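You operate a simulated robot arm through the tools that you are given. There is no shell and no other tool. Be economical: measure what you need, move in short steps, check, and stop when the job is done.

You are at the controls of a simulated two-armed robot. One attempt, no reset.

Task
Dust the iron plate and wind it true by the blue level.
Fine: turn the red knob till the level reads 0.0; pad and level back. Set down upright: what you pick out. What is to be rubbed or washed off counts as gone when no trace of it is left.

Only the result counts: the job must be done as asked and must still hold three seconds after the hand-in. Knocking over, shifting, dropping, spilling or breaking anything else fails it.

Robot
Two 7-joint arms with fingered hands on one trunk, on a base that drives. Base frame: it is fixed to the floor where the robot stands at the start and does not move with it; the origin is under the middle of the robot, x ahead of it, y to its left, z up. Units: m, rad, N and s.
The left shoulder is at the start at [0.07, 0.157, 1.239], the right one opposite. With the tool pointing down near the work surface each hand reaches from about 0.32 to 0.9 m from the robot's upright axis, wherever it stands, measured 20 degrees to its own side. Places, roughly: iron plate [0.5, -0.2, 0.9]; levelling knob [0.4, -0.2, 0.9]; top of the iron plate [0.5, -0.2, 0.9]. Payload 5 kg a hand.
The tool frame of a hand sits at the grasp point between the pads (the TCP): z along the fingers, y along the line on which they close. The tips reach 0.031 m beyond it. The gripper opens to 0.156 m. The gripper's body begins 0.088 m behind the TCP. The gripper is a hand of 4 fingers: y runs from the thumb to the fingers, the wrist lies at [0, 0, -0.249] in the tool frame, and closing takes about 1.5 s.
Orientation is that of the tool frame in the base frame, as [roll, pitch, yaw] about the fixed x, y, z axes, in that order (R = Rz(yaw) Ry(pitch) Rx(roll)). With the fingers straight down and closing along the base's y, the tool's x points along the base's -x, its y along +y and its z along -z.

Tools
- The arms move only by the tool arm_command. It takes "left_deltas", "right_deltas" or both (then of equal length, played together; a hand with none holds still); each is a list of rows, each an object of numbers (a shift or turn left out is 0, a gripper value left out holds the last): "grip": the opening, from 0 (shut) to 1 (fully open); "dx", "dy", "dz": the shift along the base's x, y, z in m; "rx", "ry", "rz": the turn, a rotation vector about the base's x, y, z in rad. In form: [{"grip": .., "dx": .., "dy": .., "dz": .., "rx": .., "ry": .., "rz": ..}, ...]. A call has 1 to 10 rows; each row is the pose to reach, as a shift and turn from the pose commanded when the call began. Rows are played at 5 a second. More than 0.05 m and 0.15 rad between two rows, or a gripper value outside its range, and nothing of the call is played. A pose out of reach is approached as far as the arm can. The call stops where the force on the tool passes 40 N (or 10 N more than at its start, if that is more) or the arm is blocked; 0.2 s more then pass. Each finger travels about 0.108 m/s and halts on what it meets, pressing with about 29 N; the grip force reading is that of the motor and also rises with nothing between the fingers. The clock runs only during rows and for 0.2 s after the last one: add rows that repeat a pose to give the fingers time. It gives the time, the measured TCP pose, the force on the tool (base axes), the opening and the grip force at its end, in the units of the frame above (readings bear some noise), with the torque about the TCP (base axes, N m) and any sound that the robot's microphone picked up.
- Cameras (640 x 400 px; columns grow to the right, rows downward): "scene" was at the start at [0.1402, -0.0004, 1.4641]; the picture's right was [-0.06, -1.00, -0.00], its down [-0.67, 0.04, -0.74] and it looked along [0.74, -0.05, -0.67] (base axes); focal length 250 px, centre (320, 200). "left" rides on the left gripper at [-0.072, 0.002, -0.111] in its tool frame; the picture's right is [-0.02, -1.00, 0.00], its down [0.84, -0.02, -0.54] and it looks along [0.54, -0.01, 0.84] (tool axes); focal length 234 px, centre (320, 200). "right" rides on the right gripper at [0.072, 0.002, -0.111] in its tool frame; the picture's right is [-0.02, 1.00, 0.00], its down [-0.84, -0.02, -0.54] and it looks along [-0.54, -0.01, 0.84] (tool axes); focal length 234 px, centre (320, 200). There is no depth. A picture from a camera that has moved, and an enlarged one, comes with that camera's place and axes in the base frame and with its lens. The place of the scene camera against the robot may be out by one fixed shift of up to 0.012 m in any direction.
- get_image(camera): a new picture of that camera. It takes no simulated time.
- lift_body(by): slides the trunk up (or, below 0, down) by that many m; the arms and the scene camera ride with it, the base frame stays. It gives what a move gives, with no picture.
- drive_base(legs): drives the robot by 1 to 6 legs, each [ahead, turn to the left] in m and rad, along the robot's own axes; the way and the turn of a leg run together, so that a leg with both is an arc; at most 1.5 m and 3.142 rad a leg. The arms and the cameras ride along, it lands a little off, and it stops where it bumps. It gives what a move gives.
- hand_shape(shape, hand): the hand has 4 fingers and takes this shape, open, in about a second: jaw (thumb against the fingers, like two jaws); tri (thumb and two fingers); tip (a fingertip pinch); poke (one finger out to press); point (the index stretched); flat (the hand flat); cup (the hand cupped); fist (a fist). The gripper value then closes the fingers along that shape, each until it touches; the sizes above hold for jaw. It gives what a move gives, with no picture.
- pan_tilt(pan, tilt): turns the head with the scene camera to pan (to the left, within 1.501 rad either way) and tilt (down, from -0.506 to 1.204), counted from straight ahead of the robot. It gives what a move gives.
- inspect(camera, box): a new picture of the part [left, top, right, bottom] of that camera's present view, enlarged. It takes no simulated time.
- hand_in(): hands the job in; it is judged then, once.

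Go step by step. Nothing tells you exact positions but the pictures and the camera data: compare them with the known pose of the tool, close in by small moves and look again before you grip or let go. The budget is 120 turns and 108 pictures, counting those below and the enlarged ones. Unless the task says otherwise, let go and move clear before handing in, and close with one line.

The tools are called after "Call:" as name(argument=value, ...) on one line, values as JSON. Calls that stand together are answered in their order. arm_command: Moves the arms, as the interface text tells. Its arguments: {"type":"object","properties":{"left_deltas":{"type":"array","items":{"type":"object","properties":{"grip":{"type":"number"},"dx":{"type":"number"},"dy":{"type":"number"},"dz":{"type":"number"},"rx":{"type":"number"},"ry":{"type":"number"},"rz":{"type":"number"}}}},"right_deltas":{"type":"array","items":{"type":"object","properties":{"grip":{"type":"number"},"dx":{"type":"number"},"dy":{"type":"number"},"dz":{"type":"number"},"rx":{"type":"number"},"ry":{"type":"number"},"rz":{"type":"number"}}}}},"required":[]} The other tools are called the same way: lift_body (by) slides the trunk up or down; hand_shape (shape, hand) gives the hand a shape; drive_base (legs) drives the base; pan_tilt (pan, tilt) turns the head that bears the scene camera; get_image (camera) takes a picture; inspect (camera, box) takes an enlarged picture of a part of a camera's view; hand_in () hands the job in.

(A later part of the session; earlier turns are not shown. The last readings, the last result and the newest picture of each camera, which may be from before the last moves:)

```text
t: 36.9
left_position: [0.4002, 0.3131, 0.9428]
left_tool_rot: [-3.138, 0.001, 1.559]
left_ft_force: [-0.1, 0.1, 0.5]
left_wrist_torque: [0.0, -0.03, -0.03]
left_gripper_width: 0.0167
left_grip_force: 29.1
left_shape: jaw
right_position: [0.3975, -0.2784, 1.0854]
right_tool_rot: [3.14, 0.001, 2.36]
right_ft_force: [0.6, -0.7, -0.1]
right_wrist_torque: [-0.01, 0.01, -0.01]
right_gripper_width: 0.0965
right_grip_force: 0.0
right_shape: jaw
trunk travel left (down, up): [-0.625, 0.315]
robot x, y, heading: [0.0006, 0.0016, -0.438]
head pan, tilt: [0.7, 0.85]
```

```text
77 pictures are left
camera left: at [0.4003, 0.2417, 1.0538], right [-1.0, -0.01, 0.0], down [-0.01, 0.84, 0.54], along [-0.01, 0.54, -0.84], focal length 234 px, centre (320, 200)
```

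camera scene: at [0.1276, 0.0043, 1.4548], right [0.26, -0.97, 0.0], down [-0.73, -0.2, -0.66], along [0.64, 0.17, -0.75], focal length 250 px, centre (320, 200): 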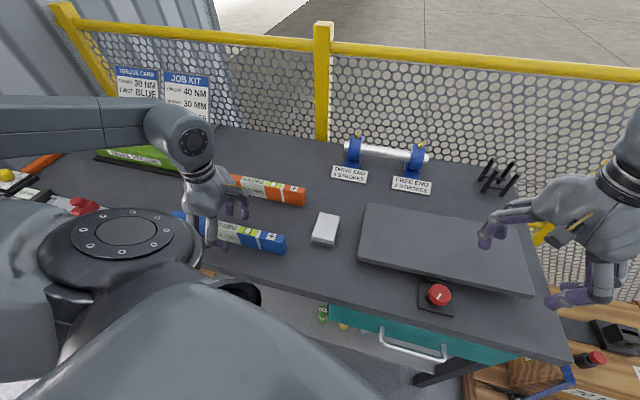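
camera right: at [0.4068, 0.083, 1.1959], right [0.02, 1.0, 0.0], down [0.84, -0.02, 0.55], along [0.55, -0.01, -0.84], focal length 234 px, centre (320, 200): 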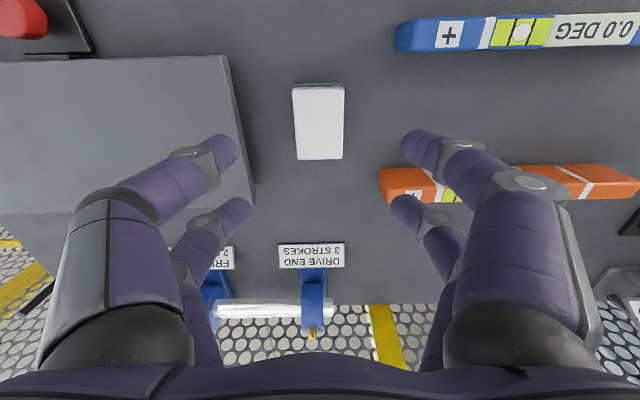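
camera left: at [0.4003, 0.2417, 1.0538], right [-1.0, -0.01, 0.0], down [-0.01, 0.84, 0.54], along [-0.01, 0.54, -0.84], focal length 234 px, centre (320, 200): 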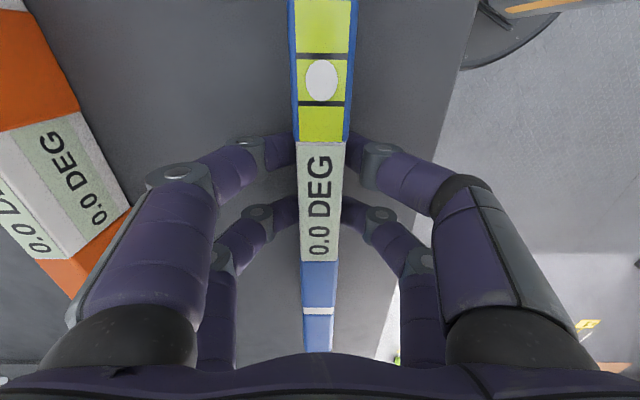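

Gripped. I lift it while moving the right hand out of the way.

Call:
arm_command(left_deltas=[{"dz": 0.03}, {"dz": 0.06}, {"dz": 0.09}, {"dz": 0.12}, {"dz": 0.12}], right_deltas=[{"dx": -0.01, "dy": -0.03, "dz": 0.02}, {"dx": -0.02, "dy": -0.06, "dz": 0.04}, {"dx": -0.03, "dy": -0.09, "dz": 0.06}, {"dx": -0.04, "dy": -0.12, "dz": 0.08}, {"dx": -0.04, "dy": -0.12, "dz": 0.08}])

Call:
get_image(camera="left")

Call:
get_image(camera="scene")

```text
t: 38.1
left_position: [0.3999, 0.3144, 1.0625]
left_tool_rot: [-3.138, 0.001, 1.556]
left_ft_force: [0.2, 0.1, -4.0]
left_wrist_torque: [-0.04, 0.02, -0.02]
left_gripper_width: 0.0164
left_grip_force: 28.6
left_shape: jaw
right_position: [0.3586, -0.3988, 1.1666]
right_tool_rot: [3.14, 0.001, 2.362]
right_ft_force: [-0.3, 0.1, 0.5]
right_wrist_torque: [-0.02, 0.04, -0.03]
right_gripper_width: 0.0963
right_grip_force: 0.1
right_shape: jaw
trunk travel left (down, up): [-0.625, 0.315]
robot x, y, heading: [0.0016, 0.0016, -0.436]
head pan, tilt: [0.7, 0.85]
```

```text
76 pictures are left
camera left: at [0.3999, 0.2422, 1.1748], right [-1.0, -0.01, 0.0], down [-0.01, 0.84, 0.54], along [-0.01, 0.54, -0.84], focal length 234 px, centre (320, 200)
```

left: 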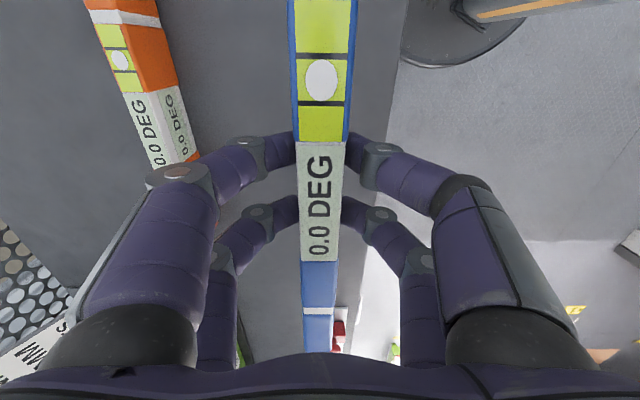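

```text
75 pictures are left
camera scene: at [0.129, 0.0057, 1.4547], right [0.26, -0.96, 0.0], down [-0.73, -0.2, -0.66], along [0.64, 0.17, -0.75], focal length 250 px, centre (320, 200)
```

scene: 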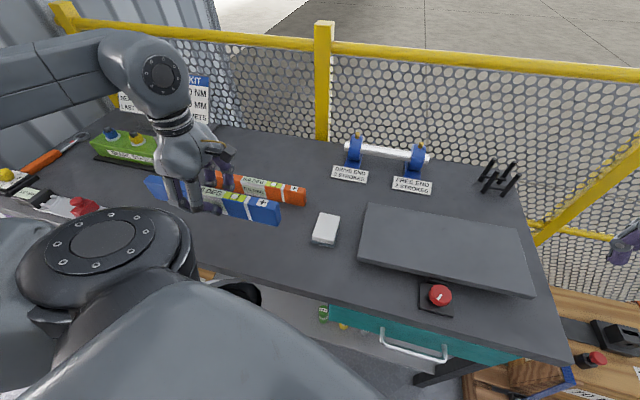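

Level held steady (0.4 kg). I carry it across above the pad to the plate.

Call:
arm_command(left_deltas=[{"dx": 0.01, "dy": -0.045}, {"dx": 0.02, "dy": -0.09}, {"dx": 0.03, "dy": -0.135}, {"dx": 0.04, "dy": -0.18}, {"dx": 0.05, "dy": -0.225}, {"dx": 0.06, "dy": -0.27}, {"dx": 0.07, "dy": -0.315}, {"dx": 0.08, "dy": -0.36}, {"dx": 0.09, "dy": -0.405}, {"dx": 0.1, "dy": -0.45}])

Call:
arm_command(left_deltas=[{"dy": -0.03}, {"dx": 0.005, "dy": -0.055}, {"dx": 0.005, "dy": -0.055}])

Call:
get_image(camera="scene")

Call:
get_image(camera="left")

```text
t: 40.3
left_position: [0.5037, -0.1355, 1.0608]
left_tool_rot: [-3.14, -0.002, 1.559]
left_ft_force: [-0.5, 0.3, -3.9]
left_wrist_torque: [0.02, 0.03, 0.03]
left_gripper_width: 0.0163
left_grip_force: 29.1
left_shape: jaw
right_position: [0.3591, -0.401, 1.1659]
right_tool_rot: [3.14, 0.0, 2.361]
right_ft_force: [0.2, -0.1, -0.3]
right_wrist_torque: [0.02, 0.02, 0.01]
right_gripper_width: 0.0965
right_grip_force: 0.0
right_shape: jaw
trunk travel left (down, up): [-0.625, 0.315]
robot x, y, heading: [0.0007, 0.0011, -0.438]
head pan, tilt: [0.7, 0.85]
```

```text
t: 41.1
left_position: [0.5057, -0.1895, 1.0637]
left_tool_rot: [3.141, 0.002, 1.558]
left_ft_force: [0.2, 0.4, -2.4]
left_wrist_torque: [-0.02, 0.0, -0.03]
left_gripper_width: 0.0165
left_grip_force: 28.7
left_shape: jaw
right_position: [0.3587, -0.3983, 1.1676]
right_tool_rot: [3.14, 0.001, 2.361]
right_ft_force: [0.2, -0.3, -0.3]
right_wrist_torque: [0.01, 0.03, 0.02]
right_gripper_width: 0.0965
right_grip_force: 0.1
right_shape: jaw
trunk travel left (down, up): [-0.625, 0.315]
robot x, y, heading: [-0.0019, 0.0049, -0.434]
head pan, tilt: [0.7, 0.85]
```

```text
74 pictures are left
camera scene: at [0.1277, 0.0059, 1.4548], right [0.26, -0.96, 0.0], down [-0.72, -0.2, -0.66], along [0.64, 0.17, -0.75], focal length 250 px, centre (320, 200)
```

scene: 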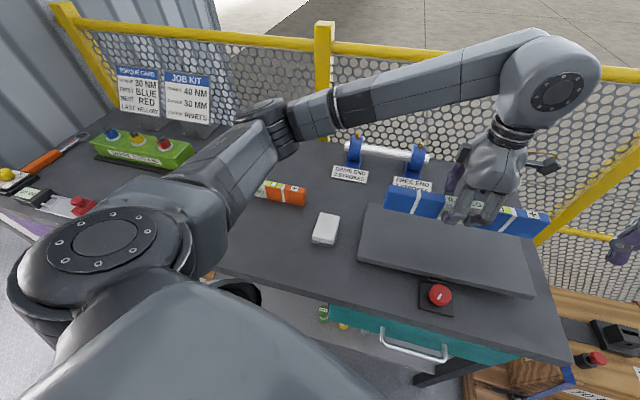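

```text
73 pictures are left
camera left: at [0.5062, -0.2606, 1.1741], right [-1.0, -0.01, 0.0], down [-0.01, 0.84, 0.54], along [-0.01, 0.54, -0.84], focal length 234 px, centre (320, 200)
```

left: 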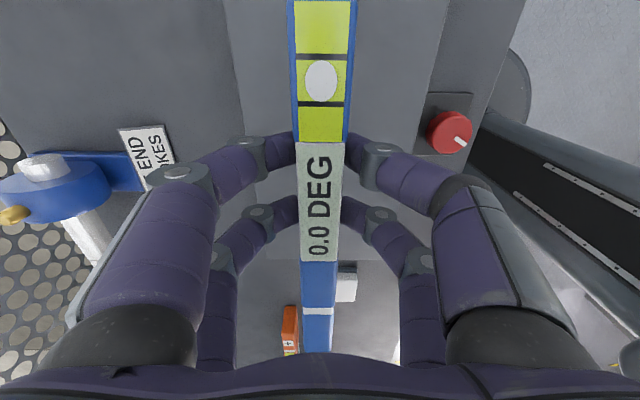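

I tilt the level to match the plate slope and lower toward it (contact expected at TCP z≈0.988).

Call:
arm_command(left_deltas=[{"dz": -0.03, "rx": -0.027}, {"dz": -0.055, "rx": -0.027}, {"dz": -0.066, "rx": -0.027}, {"dz": -0.07, "rx": -0.027}, {"dz": -0.072, "rx": -0.027}, {"dz": -0.074, "rx": -0.027}, {"dz": -0.075, "rx": -0.027}, {"dz": -0.075, "rx": -0.027}])

Call:
get_image(camera="scene")

```text
t: 42.9
left_position: [0.5051, -0.1909, 0.9885]
left_tool_rot: [3.14, 0.031, 1.559]
left_ft_force: [4.5, -1.3, 16.1]
left_wrist_torque: [-0.08, -0.14, -0.03]
left_gripper_width: 0.0169
left_grip_force: 29.0
left_shape: jaw
right_position: [0.3579, -0.4005, 1.1666]
right_tool_rot: [3.138, 0.004, 2.358]
right_ft_force: [0.4, 0.3, -0.6]
right_wrist_torque: [-0.03, -0.01, 0.02]
right_gripper_width: 0.0964
right_grip_force: 0.1
right_shape: jaw
trunk travel left (down, up): [-0.625, 0.315]
robot x, y, heading: [0.001, 0.0015, -0.433]
head pan, tilt: [0.7, 0.85]
```

```text
72 pictures are left
camera scene: at [0.1268, 0.0047, 1.4551], right [0.26, -0.96, 0.0], down [-0.72, -0.2, -0.66], along [0.64, 0.17, -0.75], focal length 250 px, centre (320, 200)
```

scene: 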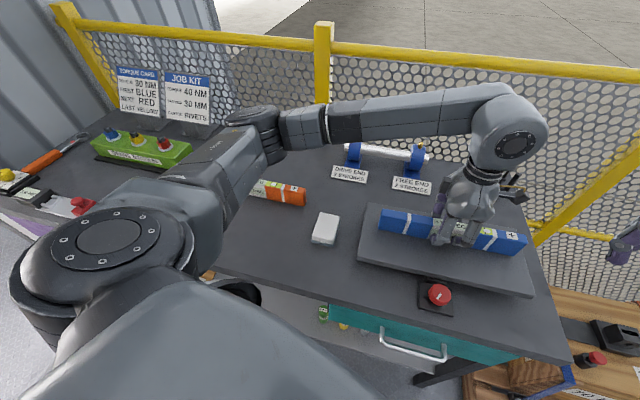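

Flush contact with little torque. I release and rise straight up.

Call:
arm_command(left_deltas=[{"dz": 0.001}, {"dz": 0.001, "grip": 0.25}, {"dz": 0.001, "grip": 0.4}, {"dz": 0.001, "grip": 0.45}, {"dz": 0.001}, {"dz": 0.03}, {"dz": 0.07}, {"dz": 0.1}, {"dz": 0.1}])

Call:
get_image(camera="left")

Call:
inspect(camera="scene", box=[340, 180, 560, 320])

```text
t: 44.9
left_position: [0.506, -0.1895, 1.0873]
left_tool_rot: [3.139, 0.028, 1.557]
left_ft_force: [-0.5, -0.7, -0.1]
left_wrist_torque: [0.0, -0.03, -0.01]
left_gripper_width: 0.0698
left_grip_force: 0.1
left_shape: jaw
right_position: [0.3589, -0.4012, 1.1656]
right_tool_rot: [3.138, 0.001, 2.359]
right_ft_force: [0.3, 0.7, -0.5]
right_wrist_torque: [0.03, 0.0, 0.0]
right_gripper_width: 0.0963
right_grip_force: 0.1
right_shape: jaw
trunk travel left (down, up): [-0.625, 0.315]
robot x, y, heading: [-0.0022, 0.0006, -0.433]
head pan, tilt: [0.7, 0.85]
```

```text
71 pictures are left
camera left: at [0.5054, -0.2592, 1.2004], right [-1.0, -0.01, 0.0], down [-0.01, 0.85, 0.52], along [-0.01, 0.52, -0.85], focal length 234 px, centre (320, 200)
```

left: 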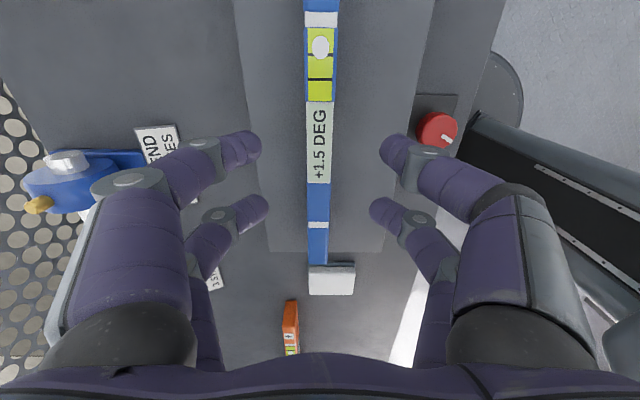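

```text
2.86 times, centred on (450, 250) of scene
camera zoom: at [0.1279, 0.0042, 1.4548], right [0.26, -0.96, 0.0], down [-0.73, -0.2, -0.66], along [0.64, 0.17, -0.75], focal length 715 px, centre (-51, 57)
```

zoom: 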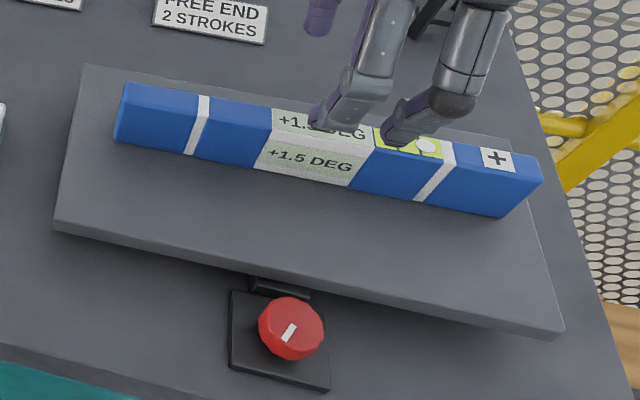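

The level reads +1.5° on the tilted plate. I move the left hand aside and prepare the right hand in a fingertip-pinch shape for the knob at about (0.374, −0.192).

Call:
arm_command(left_deltas=[{"dy": 0.03, "dz": 0.03, "rx": 0.027}, {"dy": 0.07, "dz": 0.05, "rx": 0.027}, {"dx": -0.01, "dy": 0.11, "dz": 0.05, "rx": 0.027}, {"dx": -0.02, "dy": 0.15, "dz": 0.05, "rx": 0.027}, {"dx": -0.03, "dy": 0.19, "dz": 0.05, "rx": 0.027}, {"dx": -0.04, "dy": 0.23, "dz": 0.05, "rx": 0.027}, {"dx": -0.05, "dy": 0.27, "dz": 0.05, "rx": 0.027}, {"dx": -0.06, "dy": 0.31, "dz": 0.05, "rx": 0.027}, {"dx": -0.07, "dy": 0.35, "dz": 0.05, "rx": 0.027}, {"dx": -0.07, "dy": 0.35, "dz": 0.05, "rx": 0.027}])

Call:
hand_shape(shape="tip", hand="right")

Call:
pan_tilt(pan=-0.1, tilt=0.85)

Call:
get_image(camera="right")

Call:
get_image(camera="scene")

```text
t: 47.1
left_position: [0.4334, 0.1589, 1.1416]
left_tool_rot: [-3.141, 0.002, 1.557]
left_ft_force: [-0.1, 0.1, 0.9]
left_wrist_torque: [-0.02, 0.04, 0.0]
left_gripper_width: 0.07
left_grip_force: 0.0
left_shape: jaw
right_position: [0.3586, -0.3988, 1.1667]
right_tool_rot: [3.14, 0.002, 2.359]
right_ft_force: [0.3, -0.2, -0.1]
right_wrist_torque: [0.0, 0.01, -0.03]
right_gripper_width: 0.0965
right_grip_force: 0.1
right_shape: jaw
trunk travel left (down, up): [-0.625, 0.315]
robot x, y, heading: [-0.0034, 0.0033, -0.43]
head pan, tilt: [0.7, 0.85]
```

```text
t: 48.0
left_position: [0.4342, 0.1578, 1.1405]
left_tool_rot: [3.141, 0.0, 1.556]
left_ft_force: [0.8, 0.1, -0.2]
left_wrist_torque: [-0.02, -0.01, 0.0]
left_gripper_width: 0.0696
left_grip_force: 0.1
left_shape: jaw
right_position: [0.3587, -0.4004, 1.1674]
right_tool_rot: [3.137, 0.001, 2.361]
right_ft_force: [-0.2, 0.3, -1.1]
right_wrist_torque: [-0.01, -0.02, 0.01]
right_gripper_width: 0.1558
right_grip_force: 0.0
right_shape: tip
trunk travel left (down, up): [-0.625, 0.315]
robot x, y, heading: [0.0002, -0.0008, -0.434]
head pan, tilt: [0.7, 0.85]
```

```text
t: 49.1
left_position: [0.4334, 0.1595, 1.1394]
left_tool_rot: [-3.141, 0.0, 1.557]
left_ft_force: [0.2, -0.5, -0.3]
left_wrist_torque: [-0.03, 0.0, 0.0]
left_gripper_width: 0.0699
left_grip_force: 0.1
left_shape: jaw
right_position: [0.3584, -0.4005, 1.1674]
right_tool_rot: [3.138, 0.002, 2.359]
right_ft_force: [0.8, 0.6, 0.1]
right_wrist_torque: [0.0, -0.02, -0.03]
right_gripper_width: 0.1559
right_grip_force: 0.0
right_shape: tip
trunk travel left (down, up): [-0.625, 0.315]
robot x, y, heading: [-0.0009, 0.0007, -0.437]
head pan, tilt: [-0.099, 0.85]
```

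```text
69 pictures are left
camera right: at [0.3084, -0.3481, 1.2774], right [0.72, 0.69, 0.0], down [0.58, -0.61, 0.55], along [0.38, -0.39, -0.84], focal length 234 px, centre (320, 200)
```

right: 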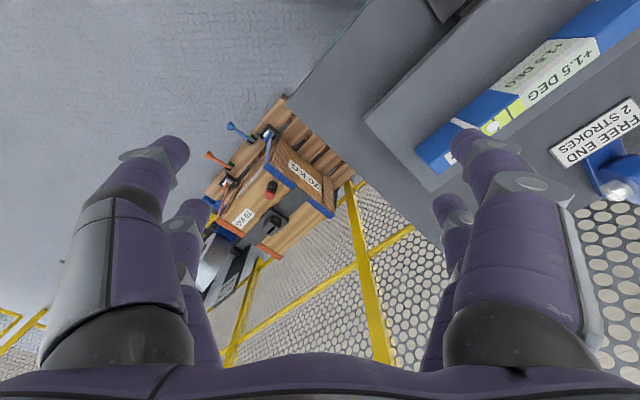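

```text
68 pictures are left
camera scene: at [0.1195, -0.0559, 1.4548], right [-0.51, -0.86, 0.0], down [-0.65, 0.38, -0.66], along [0.57, -0.34, -0.75], focal length 250 px, centre (320, 200)
```

scene: 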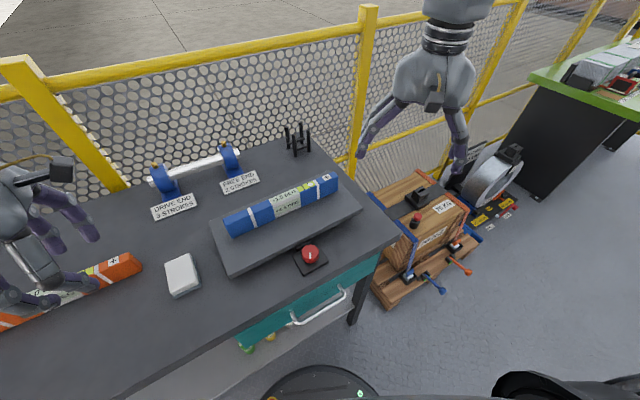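

The level is readable from here. I bring the right hand square above the knob.

Call:
arm_command(right_deltas=[{"dy": 0.03, "rz": 0.13}, {"dx": 0.005, "dy": 0.065, "rz": 0.26}, {"dx": 0.01, "dy": 0.1, "rz": 0.39, "grip": 0.55}, {"dx": 0.012, "dy": 0.14, "rz": 0.52}, {"dx": 0.014, "dy": 0.18, "rz": 0.65}, {"dx": 0.016, "dy": 0.208, "rz": 0.78, "dz": -0.02}, {"dx": 0.016, "dy": 0.208, "rz": 0.78, "dz": -0.05}, {"dx": 0.016, "dy": 0.208, "rz": 0.78, "dz": -0.07}, {"dx": 0.016, "dy": 0.208, "rz": 0.78, "dz": -0.07}])

Call:
get_image(camera="right")

Call:
get_image(camera="scene")

```text
t: 51.1
left_position: [0.4343, 0.1603, 1.1409]
left_tool_rot: [-3.14, -0.001, 1.557]
left_ft_force: [-0.4, 0.0, 0.2]
left_wrist_torque: [0.04, -0.02, -0.03]
left_gripper_width: 0.0697
left_grip_force: 0.0
left_shape: jaw
right_position: [0.3746, -0.1885, 1.0925]
right_tool_rot: [3.138, 0.001, 3.14]
right_ft_force: [0.6, -0.4, 0.1]
right_wrist_torque: [0.0, -0.04, -0.01]
right_gripper_width: 0.0864
right_grip_force: 0.0
right_shape: tip
trunk travel left (down, up): [-0.625, 0.315]
robot x, y, heading: [0.0001, 0.0019, -0.431]
head pan, tilt: [-0.099, 0.85]
```

```text
67 pictures are left
camera right: at [0.3028, -0.187, 1.2028], right [0.03, 1.0, 0.0], down [0.84, -0.02, 0.55], along [0.55, -0.01, -0.84], focal length 234 px, centre (320, 200)
```

right: 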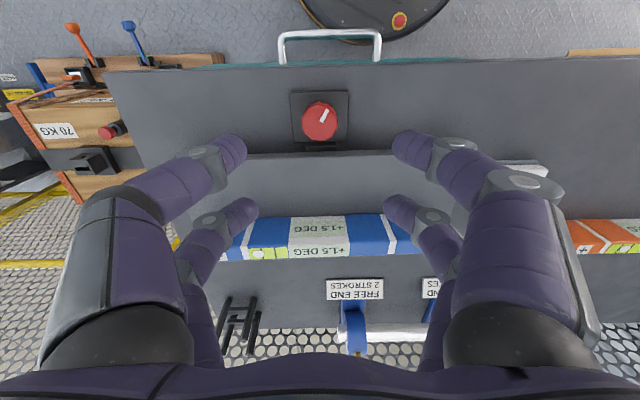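

```text
66 pictures are left
camera scene: at [0.1196, -0.0557, 1.4548], right [-0.51, -0.86, 0.0], down [-0.65, 0.38, -0.66], along [0.57, -0.34, -0.75], focal length 250 px, centre (320, 200)
```

scene: 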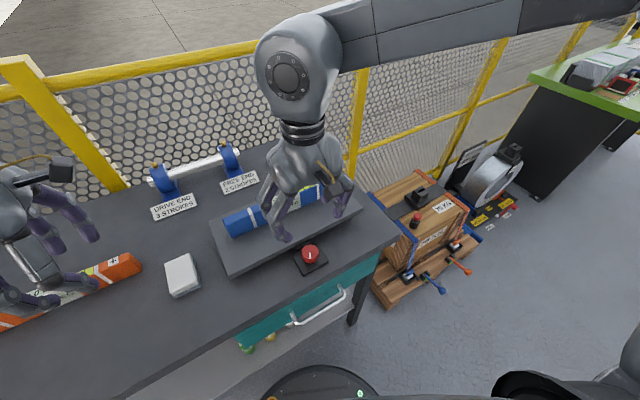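

The knob is at about (0.369, −0.188), ~40 mm across, close to the plate edge. I test-close the pinch in the air to see which fingers meet where.

Call:
arm_command(right_deltas=[{"grip": 0.3}, {"grip": 0.2}, {"grip": 0.2}, {"grip": 0.2}])

Call:
get_image(camera="right")

Call:
inspect(camera="scene", box=[220, 120, 380, 280])

```text
t: 52.1
left_position: [0.4333, 0.1586, 1.1413]
left_tool_rot: [-3.14, 0.0, 1.557]
left_ft_force: [-0.2, 0.9, -0.1]
left_wrist_torque: [0.0, -0.01, 0.01]
left_gripper_width: 0.0695
left_grip_force: 0.0
left_shape: jaw
right_position: [0.3742, -0.1892, 1.0919]
right_tool_rot: [3.139, 0.002, 3.14]
right_ft_force: [0.0, -0.9, 1.0]
right_wrist_torque: [0.0, -0.01, 0.02]
right_gripper_width: 0.0317
right_grip_force: 0.2
right_shape: tip
trunk travel left (down, up): [-0.625, 0.315]
robot x, y, heading: [0.0005, 0.0008, -0.438]
head pan, tilt: [-0.099, 0.85]
```

```text
65 pictures are left
camera right: at [0.3027, -0.1872, 1.203], right [0.03, 1.0, 0.0], down [0.84, -0.02, 0.55], along [0.55, -0.01, -0.84], focal length 234 px, centre (320, 200)
```

right: 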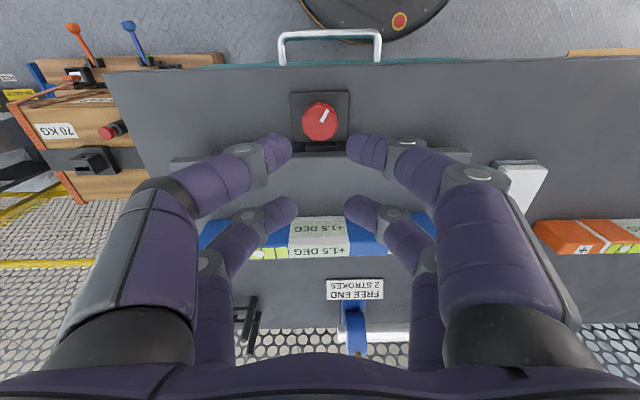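

```text
2.50 times, centred on (300, 200) of scene
camera zoom: at [0.1196, -0.0559, 1.4548], right [-0.51, -0.86, 0.0], down [-0.65, 0.38, -0.66], along [0.57, -0.34, -0.75], focal length 626 px, centre (370, 200)
```

zoom: 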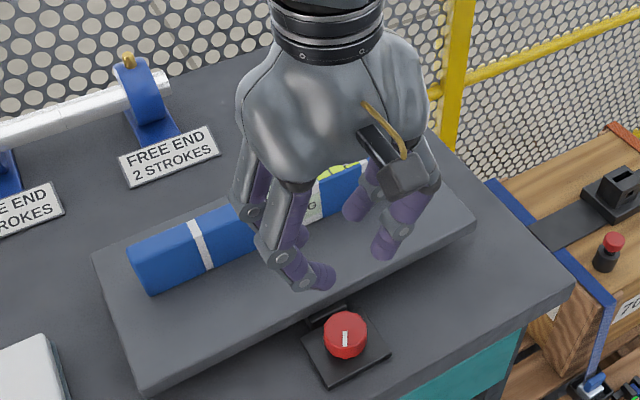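

All digits close as two opposed pairs. I'll grip the knob with the far pair only, keeping the hand on the robot's side of the knob so it stays clear of the plate. I open and descend partway.

Call:
arm_command(right_deltas=[{"grip": 0.5, "dx": -0.026}, {"dx": -0.026, "dz": -0.03}, {"dx": -0.026, "dz": -0.06}, {"dx": -0.026, "dz": -0.09}, {"dx": -0.026, "dz": -0.11}, {"dx": -0.026, "dz": -0.11}])

Call:
get_image(camera="right")

Call:
inspect(camera="scene", box=[220, 140, 380, 300])

```text
t: 53.5
left_position: [0.4332, 0.1599, 1.142]
left_tool_rot: [-3.141, 0.0, 1.556]
left_ft_force: [0.3, 0.5, -0.1]
left_wrist_torque: [-0.01, -0.01, 0.05]
left_gripper_width: 0.0698
left_grip_force: 0.0
left_shape: jaw
right_position: [0.3465, -0.1909, 0.986]
right_tool_rot: [3.138, 0.003, 3.14]
right_ft_force: [-0.1, -0.9, 1.2]
right_wrist_torque: [-0.02, 0.01, 0.01]
right_gripper_width: 0.0774
right_grip_force: 0.1
right_shape: tip
trunk travel left (down, up): [-0.625, 0.315]
robot x, y, heading: [0.0003, 0.0019, -0.434]
head pan, tilt: [-0.099, 0.85]
```

```text
63 pictures are left
camera right: at [0.2744, -0.1895, 1.0955], right [0.03, 1.0, 0.0], down [0.84, -0.02, 0.55], along [0.55, -0.01, -0.84], focal length 234 px, centre (320, 200)
```

right: 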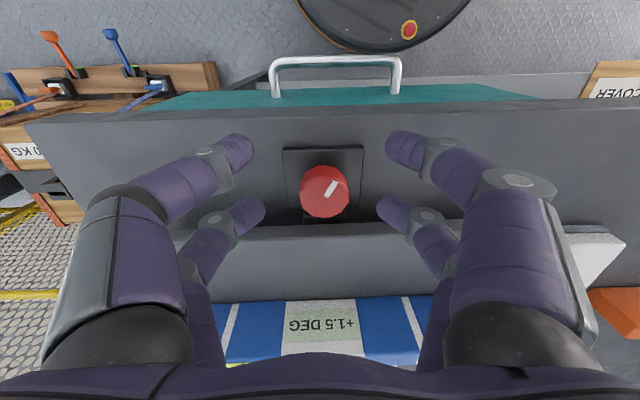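

```text
2.50 times, centred on (300, 220) of scene
camera zoom: at [0.1189, -0.0555, 1.4549], right [-0.51, -0.86, 0.0], down [-0.65, 0.38, -0.66], along [0.57, -0.34, -0.75], focal length 626 px, centre (370, 150)
```

zoom: 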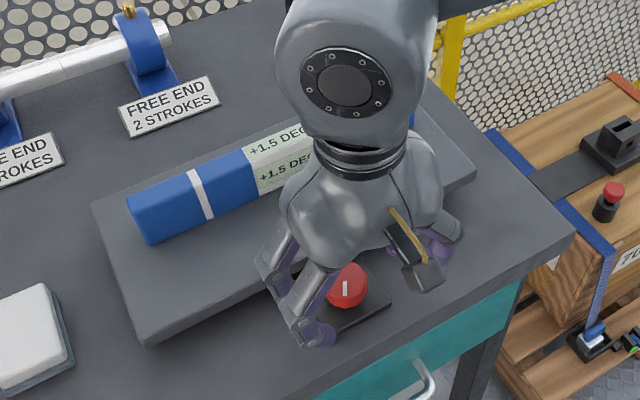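

The far finger pair lines up with the knob. I shift 5 mm in y, descend to TCP z≈0.948 and close.

Call:
arm_command(right_deltas=[{"dy": 0.005, "dz": -0.015}, {"dy": 0.005, "dz": -0.03}, {"dy": 0.005, "dz": -0.038}, {"dy": 0.005, "dz": -0.038, "grip": 0.3}, {"dy": 0.005, "dz": -0.038, "grip": 0.15}, {"dy": 0.005, "dz": -0.038}, {"dy": 0.005, "dz": -0.038}])

Call:
get_image(camera="right")

Call:
inspect(camera="scene", box=[220, 140, 380, 300])

```text
t: 55.1
left_position: [0.4339, 0.1584, 1.1406]
left_tool_rot: [-3.14, 0.001, 1.555]
left_ft_force: [0.7, -0.4, 0.2]
left_wrist_torque: [0.04, 0.03, 0.04]
left_gripper_width: 0.0699
left_grip_force: 0.1
left_shape: jaw
right_position: [0.3459, -0.1872, 0.9469]
right_tool_rot: [3.139, 0.002, 3.141]
right_ft_force: [-0.5, -3.7, 2.6]
right_wrist_torque: [-0.08, -0.1, -0.05]
right_gripper_width: 0.0254
right_grip_force: 0.1
right_shape: tip
trunk travel left (down, up): [-0.625, 0.315]
robot x, y, heading: [-0.0008, 0.0007, -0.435]
head pan, tilt: [-0.099, 0.85]
```

```text
61 pictures are left
camera right: at [0.2743, -0.1845, 1.0578], right [0.03, 1.0, 0.0], down [0.84, -0.02, 0.55], along [0.55, -0.01, -0.84], focal length 234 px, centre (320, 200)
```

right: 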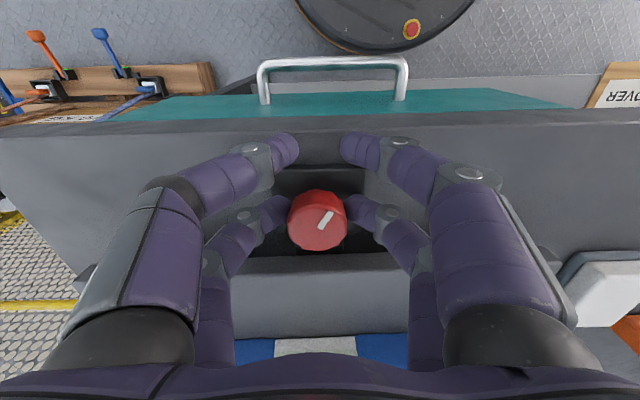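

```text
2.50 times, centred on (300, 220) of scene
camera zoom: at [0.1193, -0.0564, 1.4548], right [-0.51, -0.86, 0.0], down [-0.65, 0.38, -0.66], along [0.57, -0.34, -0.75], focal length 626 px, centre (370, 150)
```

zoom: 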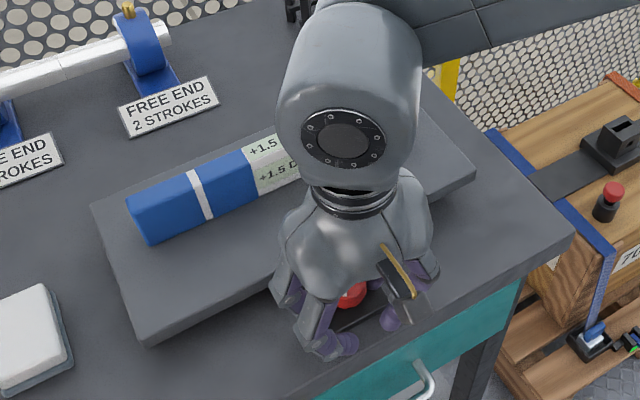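

The far fingers straddle the knob neatly. I squeeze further.

Call:
arm_command(right_deltas=[{"grip": 0.05}, {"grip": 0.0}, {"grip": 0.0}, {"grip": 0.0}])

Call:
get_image(camera="right")

```text
t: 56.1
left_position: [0.434, 0.1587, 1.1411]
left_tool_rot: [3.141, 0.0, 1.558]
left_ft_force: [-0.6, -0.3, -0.3]
left_wrist_torque: [-0.02, 0.02, -0.05]
left_gripper_width: 0.07
left_grip_force: 0.0
left_shape: jaw
right_position: [0.3453, -0.1847, 0.9462]
right_tool_rot: [3.138, 0.0, -3.141]
right_ft_force: [-3.2, 0.8, -8.1]
right_wrist_torque: [0.08, 0.24, -0.03]
right_gripper_width: 0.0013
right_grip_force: 28.8
right_shape: tip
trunk travel left (down, up): [-0.625, 0.315]
robot x, y, heading: [-0.003, -0.0016, -0.435]
head pan, tilt: [-0.099, 0.85]
```

```text
59 pictures are left
camera right: at [0.274, -0.184, 1.0572], right [0.02, 1.0, 0.0], down [0.84, -0.02, 0.54], along [0.54, -0.01, -0.84], focal length 234 px, centre (320, 200)
```

right: 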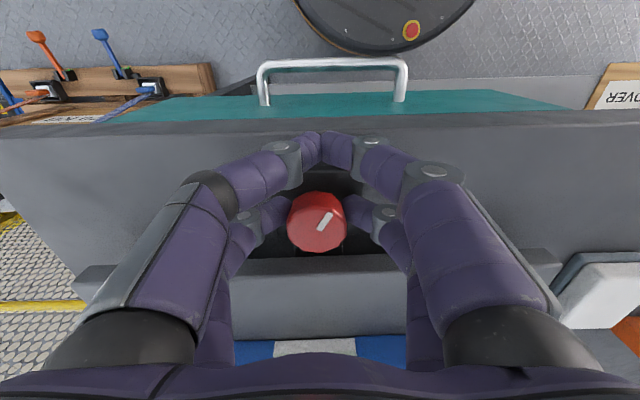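

The other digits hold the knob. I test by rotating the hand about the knob axis by +0.4 rad and check the reading.

Call:
arm_command(right_deltas=[{"rz": 0.1, "dx": 0.0001, "dy": -0.0025}, {"rz": 0.2, "dx": 0.0005, "dy": -0.005}, {"rz": 0.3, "dx": 0.0011, "dy": -0.0075}, {"rz": 0.4, "dx": 0.002, "dy": -0.0099}, {"rz": 0.4, "dx": 0.002, "dy": -0.0099}])

Call:
get_image(camera="right")

Call:
inspect(camera="scene", box=[220, 140, 380, 300])

```text
t: 57.3
left_position: [0.4315, 0.1579, 1.14]
left_tool_rot: [3.141, 0.0, 1.558]
left_ft_force: [-0.5, 0.6, 0.7]
left_wrist_torque: [0.01, 0.0, 0.04]
left_gripper_width: 0.0698
left_grip_force: 0.1
left_shape: jaw
right_position: [0.3468, -0.1973, 0.9475]
right_tool_rot: [3.137, -0.002, -2.741]
right_ft_force: [-12.7, -3.8, -10.7]
right_wrist_torque: [-0.11, 0.57, -0.03]
right_gripper_width: 0.0014
right_grip_force: 29.2
right_shape: tip
trunk travel left (down, up): [-0.625, 0.315]
robot x, y, heading: [0.0025, -0.0022, -0.436]
head pan, tilt: [-0.099, 0.85]
```

```text
58 pictures are left
camera right: at [0.2805, -0.2233, 1.0573], right [-0.37, 0.93, 0.0], down [0.78, 0.31, 0.55], along [0.51, 0.2, -0.84], focal length 234 px, centre (320, 200)
```

right: 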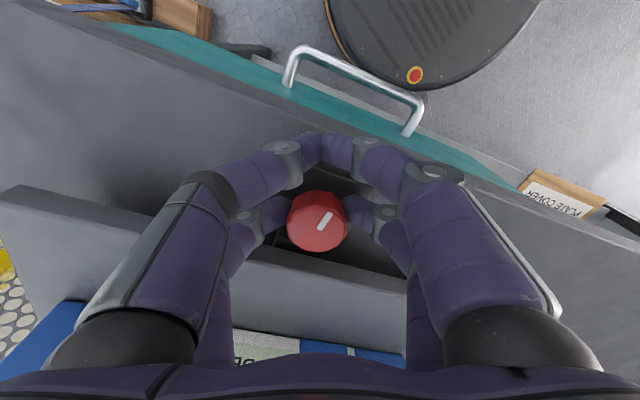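

```text
2.50 times, centred on (300, 220) of scene
camera zoom: at [0.1183, -0.0571, 1.4548], right [-0.51, -0.86, 0.0], down [-0.65, 0.38, -0.66], along [0.57, -0.34, -0.75], focal length 626 px, centre (370, 150)
```

zoom: 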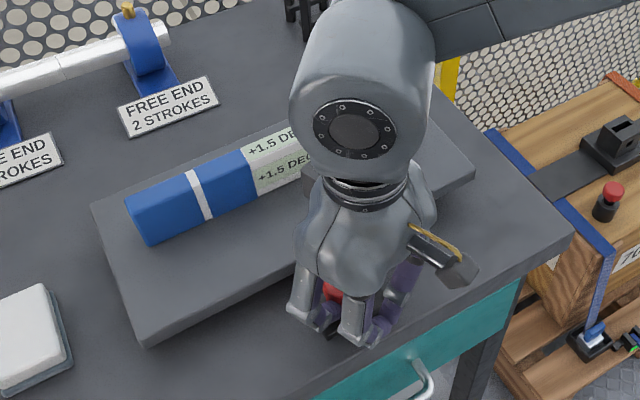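

The knob turned with the hand. I zoom on the display.

Call:
inspect(camera="scene", box=[270, 160, 320, 200])

```text
10.00 times, centred on (295, 180) of scene
camera zoom: at [0.1183, -0.0571, 1.4548], right [-0.51, -0.86, 0.0], down [-0.65, 0.38, -0.66], along [0.57, -0.34, -0.75], focal length 2502 px, centre (570, 400)
```

zoom: 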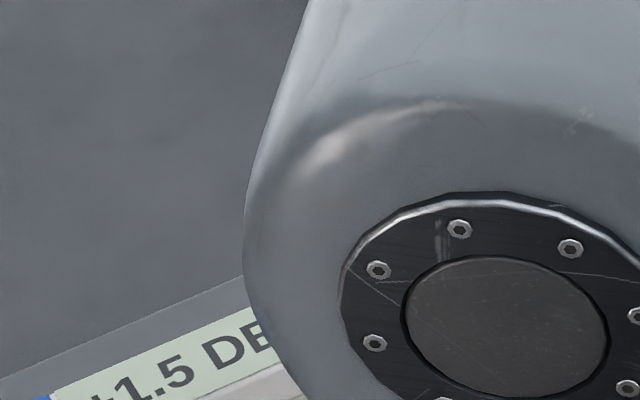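

Still +1.5; I turn further in the same direction.

Call:
arm_command(right_deltas=[{"rz": 0.1, "dx": 0.0011, "dy": -0.0023}, {"rz": 0.2, "dx": 0.0025, "dy": -0.0045}, {"rz": 0.3, "dx": 0.004, "dy": -0.0065}, {"rz": 0.4, "dx": 0.0057, "dy": -0.0084}, {"rz": 0.4, "dx": 0.0057, "dy": -0.0084}])

Call:
get_image(camera="right")

Call:
inspect(camera="scene", box=[250, 160, 330, 220])

```text
t: 58.5
left_position: [0.4301, 0.1571, 1.143]
left_tool_rot: [3.14, -0.002, 1.556]
left_ft_force: [0.0, 0.0, -0.6]
left_wrist_torque: [0.04, -0.02, -0.02]
left_gripper_width: 0.07
left_grip_force: 0.0
left_shape: jaw
right_position: [0.3505, -0.2069, 0.9476]
right_tool_rot: [3.138, -0.001, -2.344]
right_ft_force: [-24.1, -20.1, -5.6]
right_wrist_torque: [-0.42, -0.6, -2.14]
right_gripper_width: 0.0011
right_grip_force: 28.7
right_shape: tip
trunk travel left (down, up): [-0.625, 0.315]
robot x, y, heading: [-0.0039, -0.0068, -0.436]
head pan, tilt: [-0.099, 0.85]
```

```text
55 pictures are left
camera right: at [0.3003, -0.2572, 1.0578], right [-0.7, 0.72, 0.0], down [0.6, 0.58, 0.55], along [0.39, 0.38, -0.84], focal length 234 px, centre (320, 200)
```

right: 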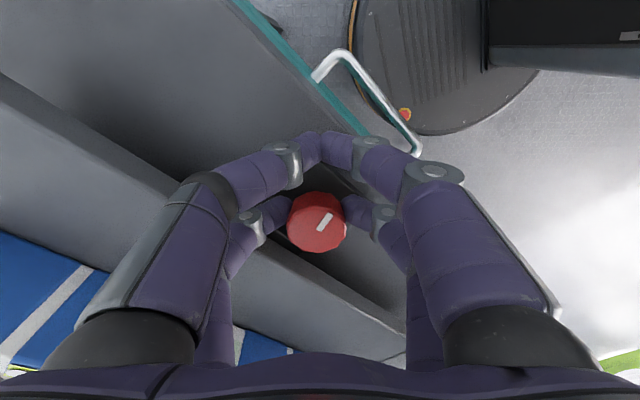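

```text
6.67 times, centred on (290, 190) of scene
camera zoom: at [0.1156, -0.0595, 1.4551], right [-0.51, -0.86, 0.0], down [-0.64, 0.38, -0.66], along [0.57, -0.33, -0.75], focal length 1668 px, centre (520, 267)
```

zoom: 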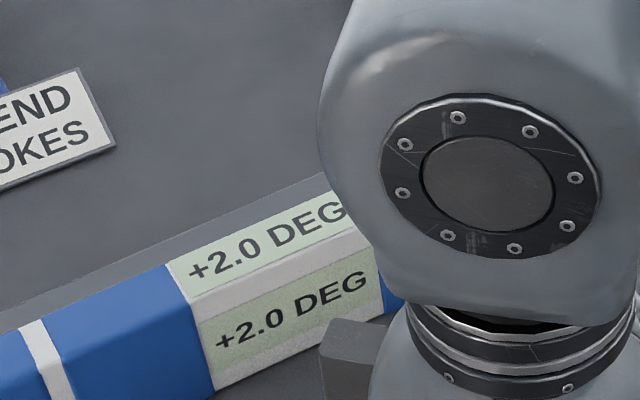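

Force and torque rose (end stop or plate contact) and the reading went up to +2.0, so this is the wrong direction. I turn back the other way.

Call:
arm_command(right_deltas=[{"rz": -0.1, "dx": -0.0017, "dy": 0.0019}, {"rz": -0.2, "dx": -0.0032, "dy": 0.0039}, {"rz": -0.3, "dx": -0.0046, "dy": 0.0061}, {"rz": -0.4, "dx": -0.0057, "dy": 0.0084}, {"rz": -0.5, "dx": -0.0066, "dy": 0.0108}, {"rz": -0.6, "dx": -0.0072, "dy": 0.0133}, {"rz": -0.7, "dx": -0.0076, "dy": 0.0158}, {"rz": -0.8, "dx": -0.0077, "dy": 0.0183}, {"rz": -0.8, "dx": -0.0077, "dy": 0.0183}])

Call:
get_image(camera="right")

Call:
inspect(camera="scene", box=[240, 140, 340, 220])

```text
t: 60.5
left_position: [0.4317, 0.1594, 1.1414]
left_tool_rot: [-3.141, 0.0, 1.556]
left_ft_force: [-0.2, 0.2, 0.7]
left_wrist_torque: [0.01, -0.02, 0.0]
left_gripper_width: 0.0696
left_grip_force: 0.1
left_shape: jaw
right_position: [0.3456, -0.1854, 0.9478]
right_tool_rot: [3.14, 0.001, 3.141]
right_ft_force: [-13.5, 1.1, -12.9]
right_wrist_torque: [0.05, 0.57, 0.02]
right_gripper_width: 0.001
right_grip_force: 28.7
right_shape: tip
trunk travel left (down, up): [-0.625, 0.315]
robot x, y, heading: [-0.003, 0.0007, -0.434]
head pan, tilt: [-0.099, 0.85]
```

```text
53 pictures are left
camera right: at [0.274, -0.1842, 1.0577], right [0.03, 1.0, 0.0], down [0.84, -0.02, 0.55], along [0.55, -0.01, -0.84], focal length 234 px, centre (320, 200)
```

right: 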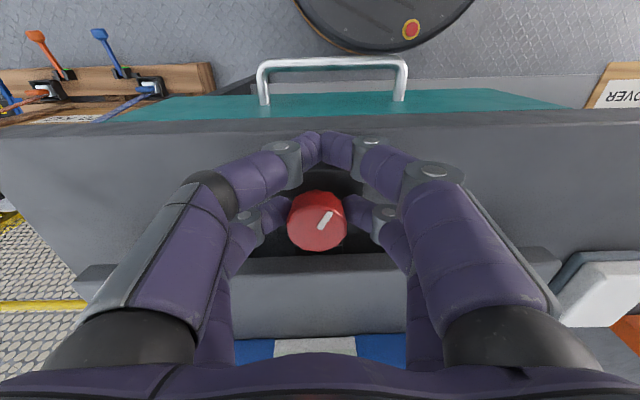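

```text
5.00 times, centred on (290, 180) of scene
camera zoom: at [0.1183, -0.0563, 1.4549], right [-0.51, -0.86, 0.0], down [-0.65, 0.38, -0.66], along [0.57, -0.34, -0.75], focal length 1251 px, centre (470, 300)
```

zoom: 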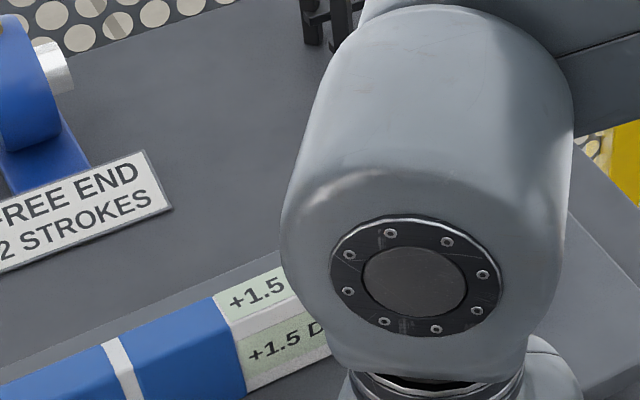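

Back at +1.5. I turn clockwise now.

Call:
arm_command(right_deltas=[{"rz": -0.1, "dx": 0.0001, "dy": 0.0025}, {"rz": -0.2, "dx": 0.0005, "dy": 0.005}, {"rz": -0.3, "dx": 0.0011, "dy": 0.0075}, {"rz": -0.4, "dx": 0.002, "dy": 0.0099}, {"rz": -0.5, "dx": 0.0031, "dy": 0.0122}, {"rz": -0.6, "dx": 0.0045, "dy": 0.0144}, {"rz": -0.6, "dx": 0.0045, "dy": 0.0144}])

Call:
get_image(camera="right")

Call:
inspect(camera="scene", box=[220, 140, 360, 252])

```text
t: 61.8
left_position: [0.4334, 0.1591, 1.1413]
left_tool_rot: [-3.138, 0.001, 1.558]
left_ft_force: [-0.3, 0.2, 0.4]
left_wrist_torque: [0.0, -0.01, 0.01]
left_gripper_width: 0.0698
left_grip_force: 0.0
left_shape: jaw
right_position: [0.3494, -0.1784, 0.9495]
right_tool_rot: [3.134, -0.017, 2.622]
right_ft_force: [-5.0, 11.5, -6.5]
right_wrist_torque: [0.39, 0.22, 0.19]
right_gripper_width: 0.0001
right_grip_force: 28.9
right_shape: tip
right hand out of reach, approached as far as the arm can: row 5, 6
trunk travel left (down, up): [-0.625, 0.315]
robot x, y, heading: [-0.0008, -0.001, -0.438]
head pan, tilt: [-0.099, 0.85]
stopped in row 6 (right hand): the force on the tool passed its limit at 48 N (the readings are from after the stop); the commanded pose is now the measured one
```

```text
51 pictures are left
camera right: at [0.2889, -0.1424, 1.0614], right [0.52, 0.86, 0.01], down [0.72, -0.44, 0.53], along [0.46, -0.27, -0.85], focal length 234 px, centre (320, 200)
```

right: 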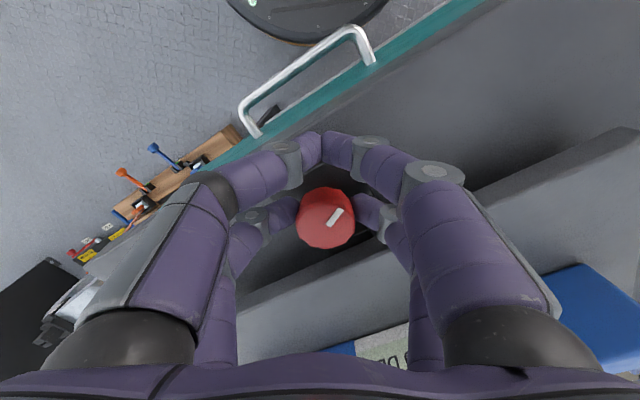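

```text
3.57 times, centred on (290, 196) of scene
camera zoom: at [0.1198, -0.0546, 1.455], right [-0.51, -0.86, 0.0], down [-0.65, 0.38, -0.66], along [0.57, -0.34, -0.75], focal length 894 px, centre (427, 214)
```

zoom: 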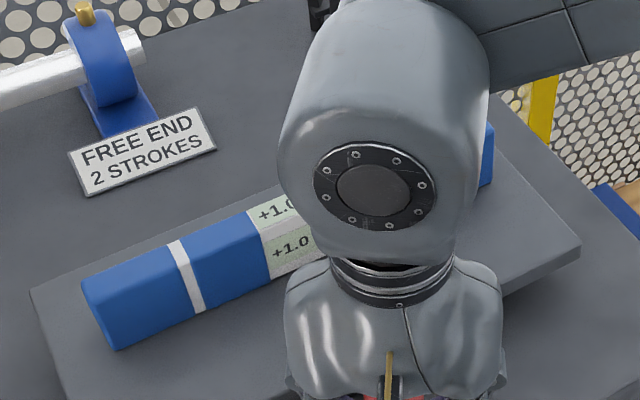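

Now +1.0, so clockwise lowers the reading; the arm is near its reach limit. I release, rise, and turn the robot left for more room.

Call:
arm_command(right_deltas=[{"grip": 0.15}, {"grip": 0.32}, {"grip": 0.32}, {"dz": 0.02}, {"dz": 0.05}, {"dz": 0.09}, {"dz": 0.09}])

Call:
get_image(camera="scene")

Call:
drive_base(legs=[[0, 0.35]])

Call:
get_image(camera="right")

```text
t: 63.4
left_position: [0.4335, 0.1586, 1.1407]
left_tool_rot: [-3.141, 0.002, 1.559]
left_ft_force: [-0.8, -0.5, -0.9]
left_wrist_torque: [0.03, 0.04, -0.02]
left_gripper_width: 0.0698
left_grip_force: 0.1
left_shape: jaw
right_position: [0.3505, -0.1799, 1.0397]
right_tool_rot: [3.137, -0.013, 2.619]
right_ft_force: [-0.2, -0.2, 1.0]
right_wrist_torque: [0.02, 0.03, 0.03]
right_gripper_width: 0.0495
right_grip_force: 0.0
right_shape: tip
trunk travel left (down, up): [-0.625, 0.315]
robot x, y, heading: [-0.003, -0.0025, -0.431]
head pan, tilt: [-0.099, 0.85]
```

```text
49 pictures are left
camera scene: at [0.1201, -0.0567, 1.4547], right [-0.51, -0.86, 0.0], down [-0.65, 0.38, -0.66], along [0.57, -0.34, -0.75], focal length 250 px, centre (320, 200)
```

scene: 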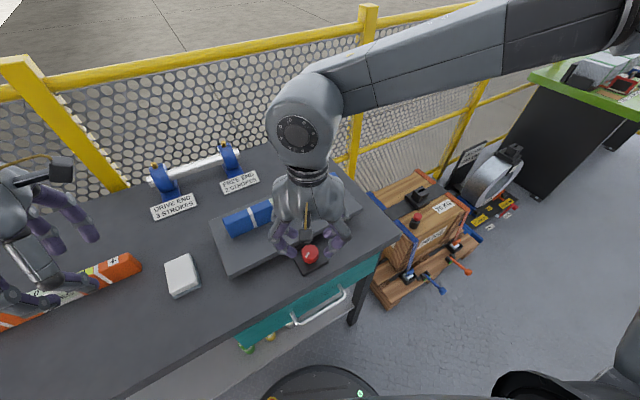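

```text
t: 64.9
left_position: [0.3513, 0.2988, 1.1402]
left_tool_rot: [-3.141, -0.001, 1.911]
left_ft_force: [-0.3, -0.6, 0.2]
left_wrist_torque: [-0.02, -0.03, -0.03]
left_gripper_width: 0.0696
left_grip_force: 0.1
left_shape: jaw
right_position: [0.3898, -0.0473, 1.0405]
right_tool_rot: [3.134, -0.015, 2.97]
right_ft_force: [-1.2, 0.3, 0.1]
right_wrist_torque: [-0.01, 0.01, 0.0]
right_gripper_width: 0.0495
right_grip_force: 0.1
right_shape: tip
trunk travel left (down, up): [-0.625, 0.315]
robot x, y, heading: [0.002, 0.0019, -0.082]
head pan, tilt: [-0.099, 0.85]
```

```text
48 pictures are left
camera right: at [0.3214, -0.035, 1.1518], right [0.19, 0.98, 0.01], down [0.83, -0.17, 0.53], along [0.52, -0.1, -0.85], focal length 234 px, centre (320, 200)
```

right: 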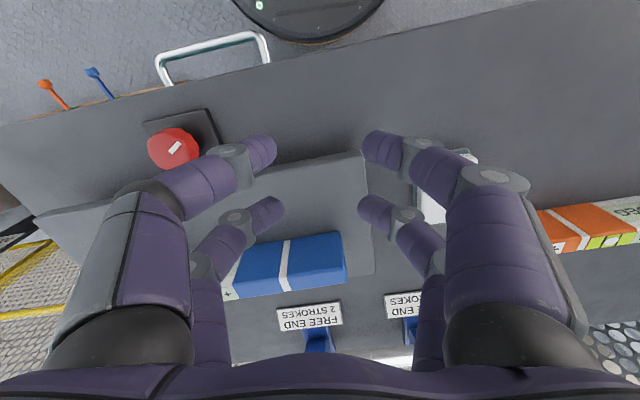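

I realign over the knob with the hand pre-rotated +0.5 rad for a full clockwise stroke.

Call:
arm_command(right_deltas=[{"dx": -0.02, "dy": -0.02, "rz": 0.12, "rx": -0.007, "ry": -0.015}, {"dx": -0.041, "dy": -0.05, "rz": 0.24, "rx": -0.007, "ry": -0.015}, {"dx": -0.041, "dy": -0.09, "rz": 0.36, "rx": -0.007, "ry": -0.015}, {"dx": -0.041, "dy": -0.12, "rz": 0.48, "rx": -0.007, "ry": -0.015}, {"dx": -0.041, "dy": -0.15, "rz": 0.6, "rx": -0.007, "ry": -0.015}, {"dx": -0.041, "dy": -0.15, "rz": 0.67, "rx": -0.007, "ry": -0.015}, {"dx": -0.041, "dy": -0.15, "rz": 0.67, "dz": -0.03, "rx": -0.007, "ry": -0.015}, {"dx": -0.041, "dy": -0.15, "rz": 0.67, "dz": -0.05, "rx": -0.007, "ry": -0.015}, {"dx": -0.041, "dy": -0.15, "rz": 0.67, "dz": -0.05, "rx": -0.007, "ry": -0.015}])

Call:
get_image(camera="right")

Call:
get_image(camera="scene")

```text
t: 66.9
left_position: [0.3518, 0.2988, 1.1407]
left_tool_rot: [3.14, 0.0, 1.909]
left_ft_force: [0.0, 0.5, 0.2]
left_wrist_torque: [0.02, 0.01, -0.02]
left_gripper_width: 0.0699
left_grip_force: 0.1
left_shape: jaw
right_position: [0.3473, -0.1976, 0.9926]
right_tool_rot: [-3.14, 0.001, -2.639]
right_ft_force: [-0.5, -0.3, 0.5]
right_wrist_torque: [-0.01, -0.01, 0.04]
right_gripper_width: 0.05
right_grip_force: 0.1
right_shape: tip
trunk travel left (down, up): [-0.625, 0.315]
robot x, y, heading: [0.0026, -0.0008, -0.081]
head pan, tilt: [-0.099, 0.85]
```

```text
47 pictures are left
camera right: at [0.2836, -0.2304, 1.1025], right [-0.46, 0.89, 0.0], down [0.74, 0.39, 0.54], along [0.48, 0.25, -0.84], focal length 234 px, centre (320, 200)
```

right: 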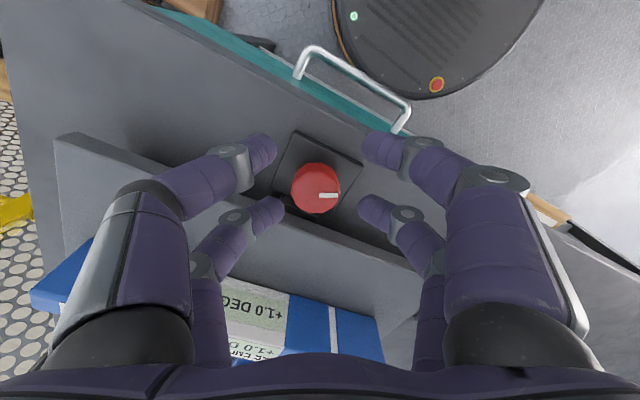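

```text
46 pictures are left
camera scene: at [0.133, -0.0133, 1.4549], right [-0.18, -0.98, 0.0], down [-0.74, 0.14, -0.66], along [0.65, -0.12, -0.75], focal length 250 px, centre (320, 200)
```

scene: 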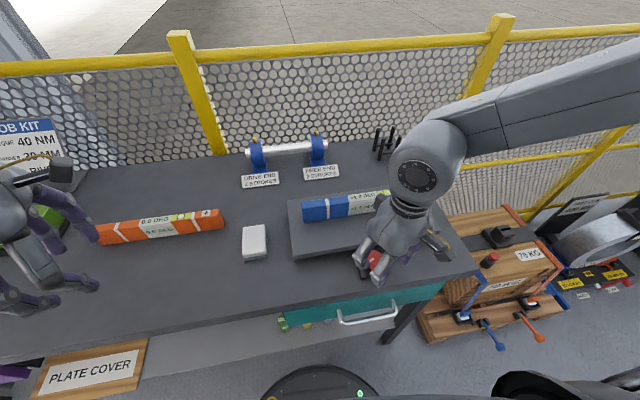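

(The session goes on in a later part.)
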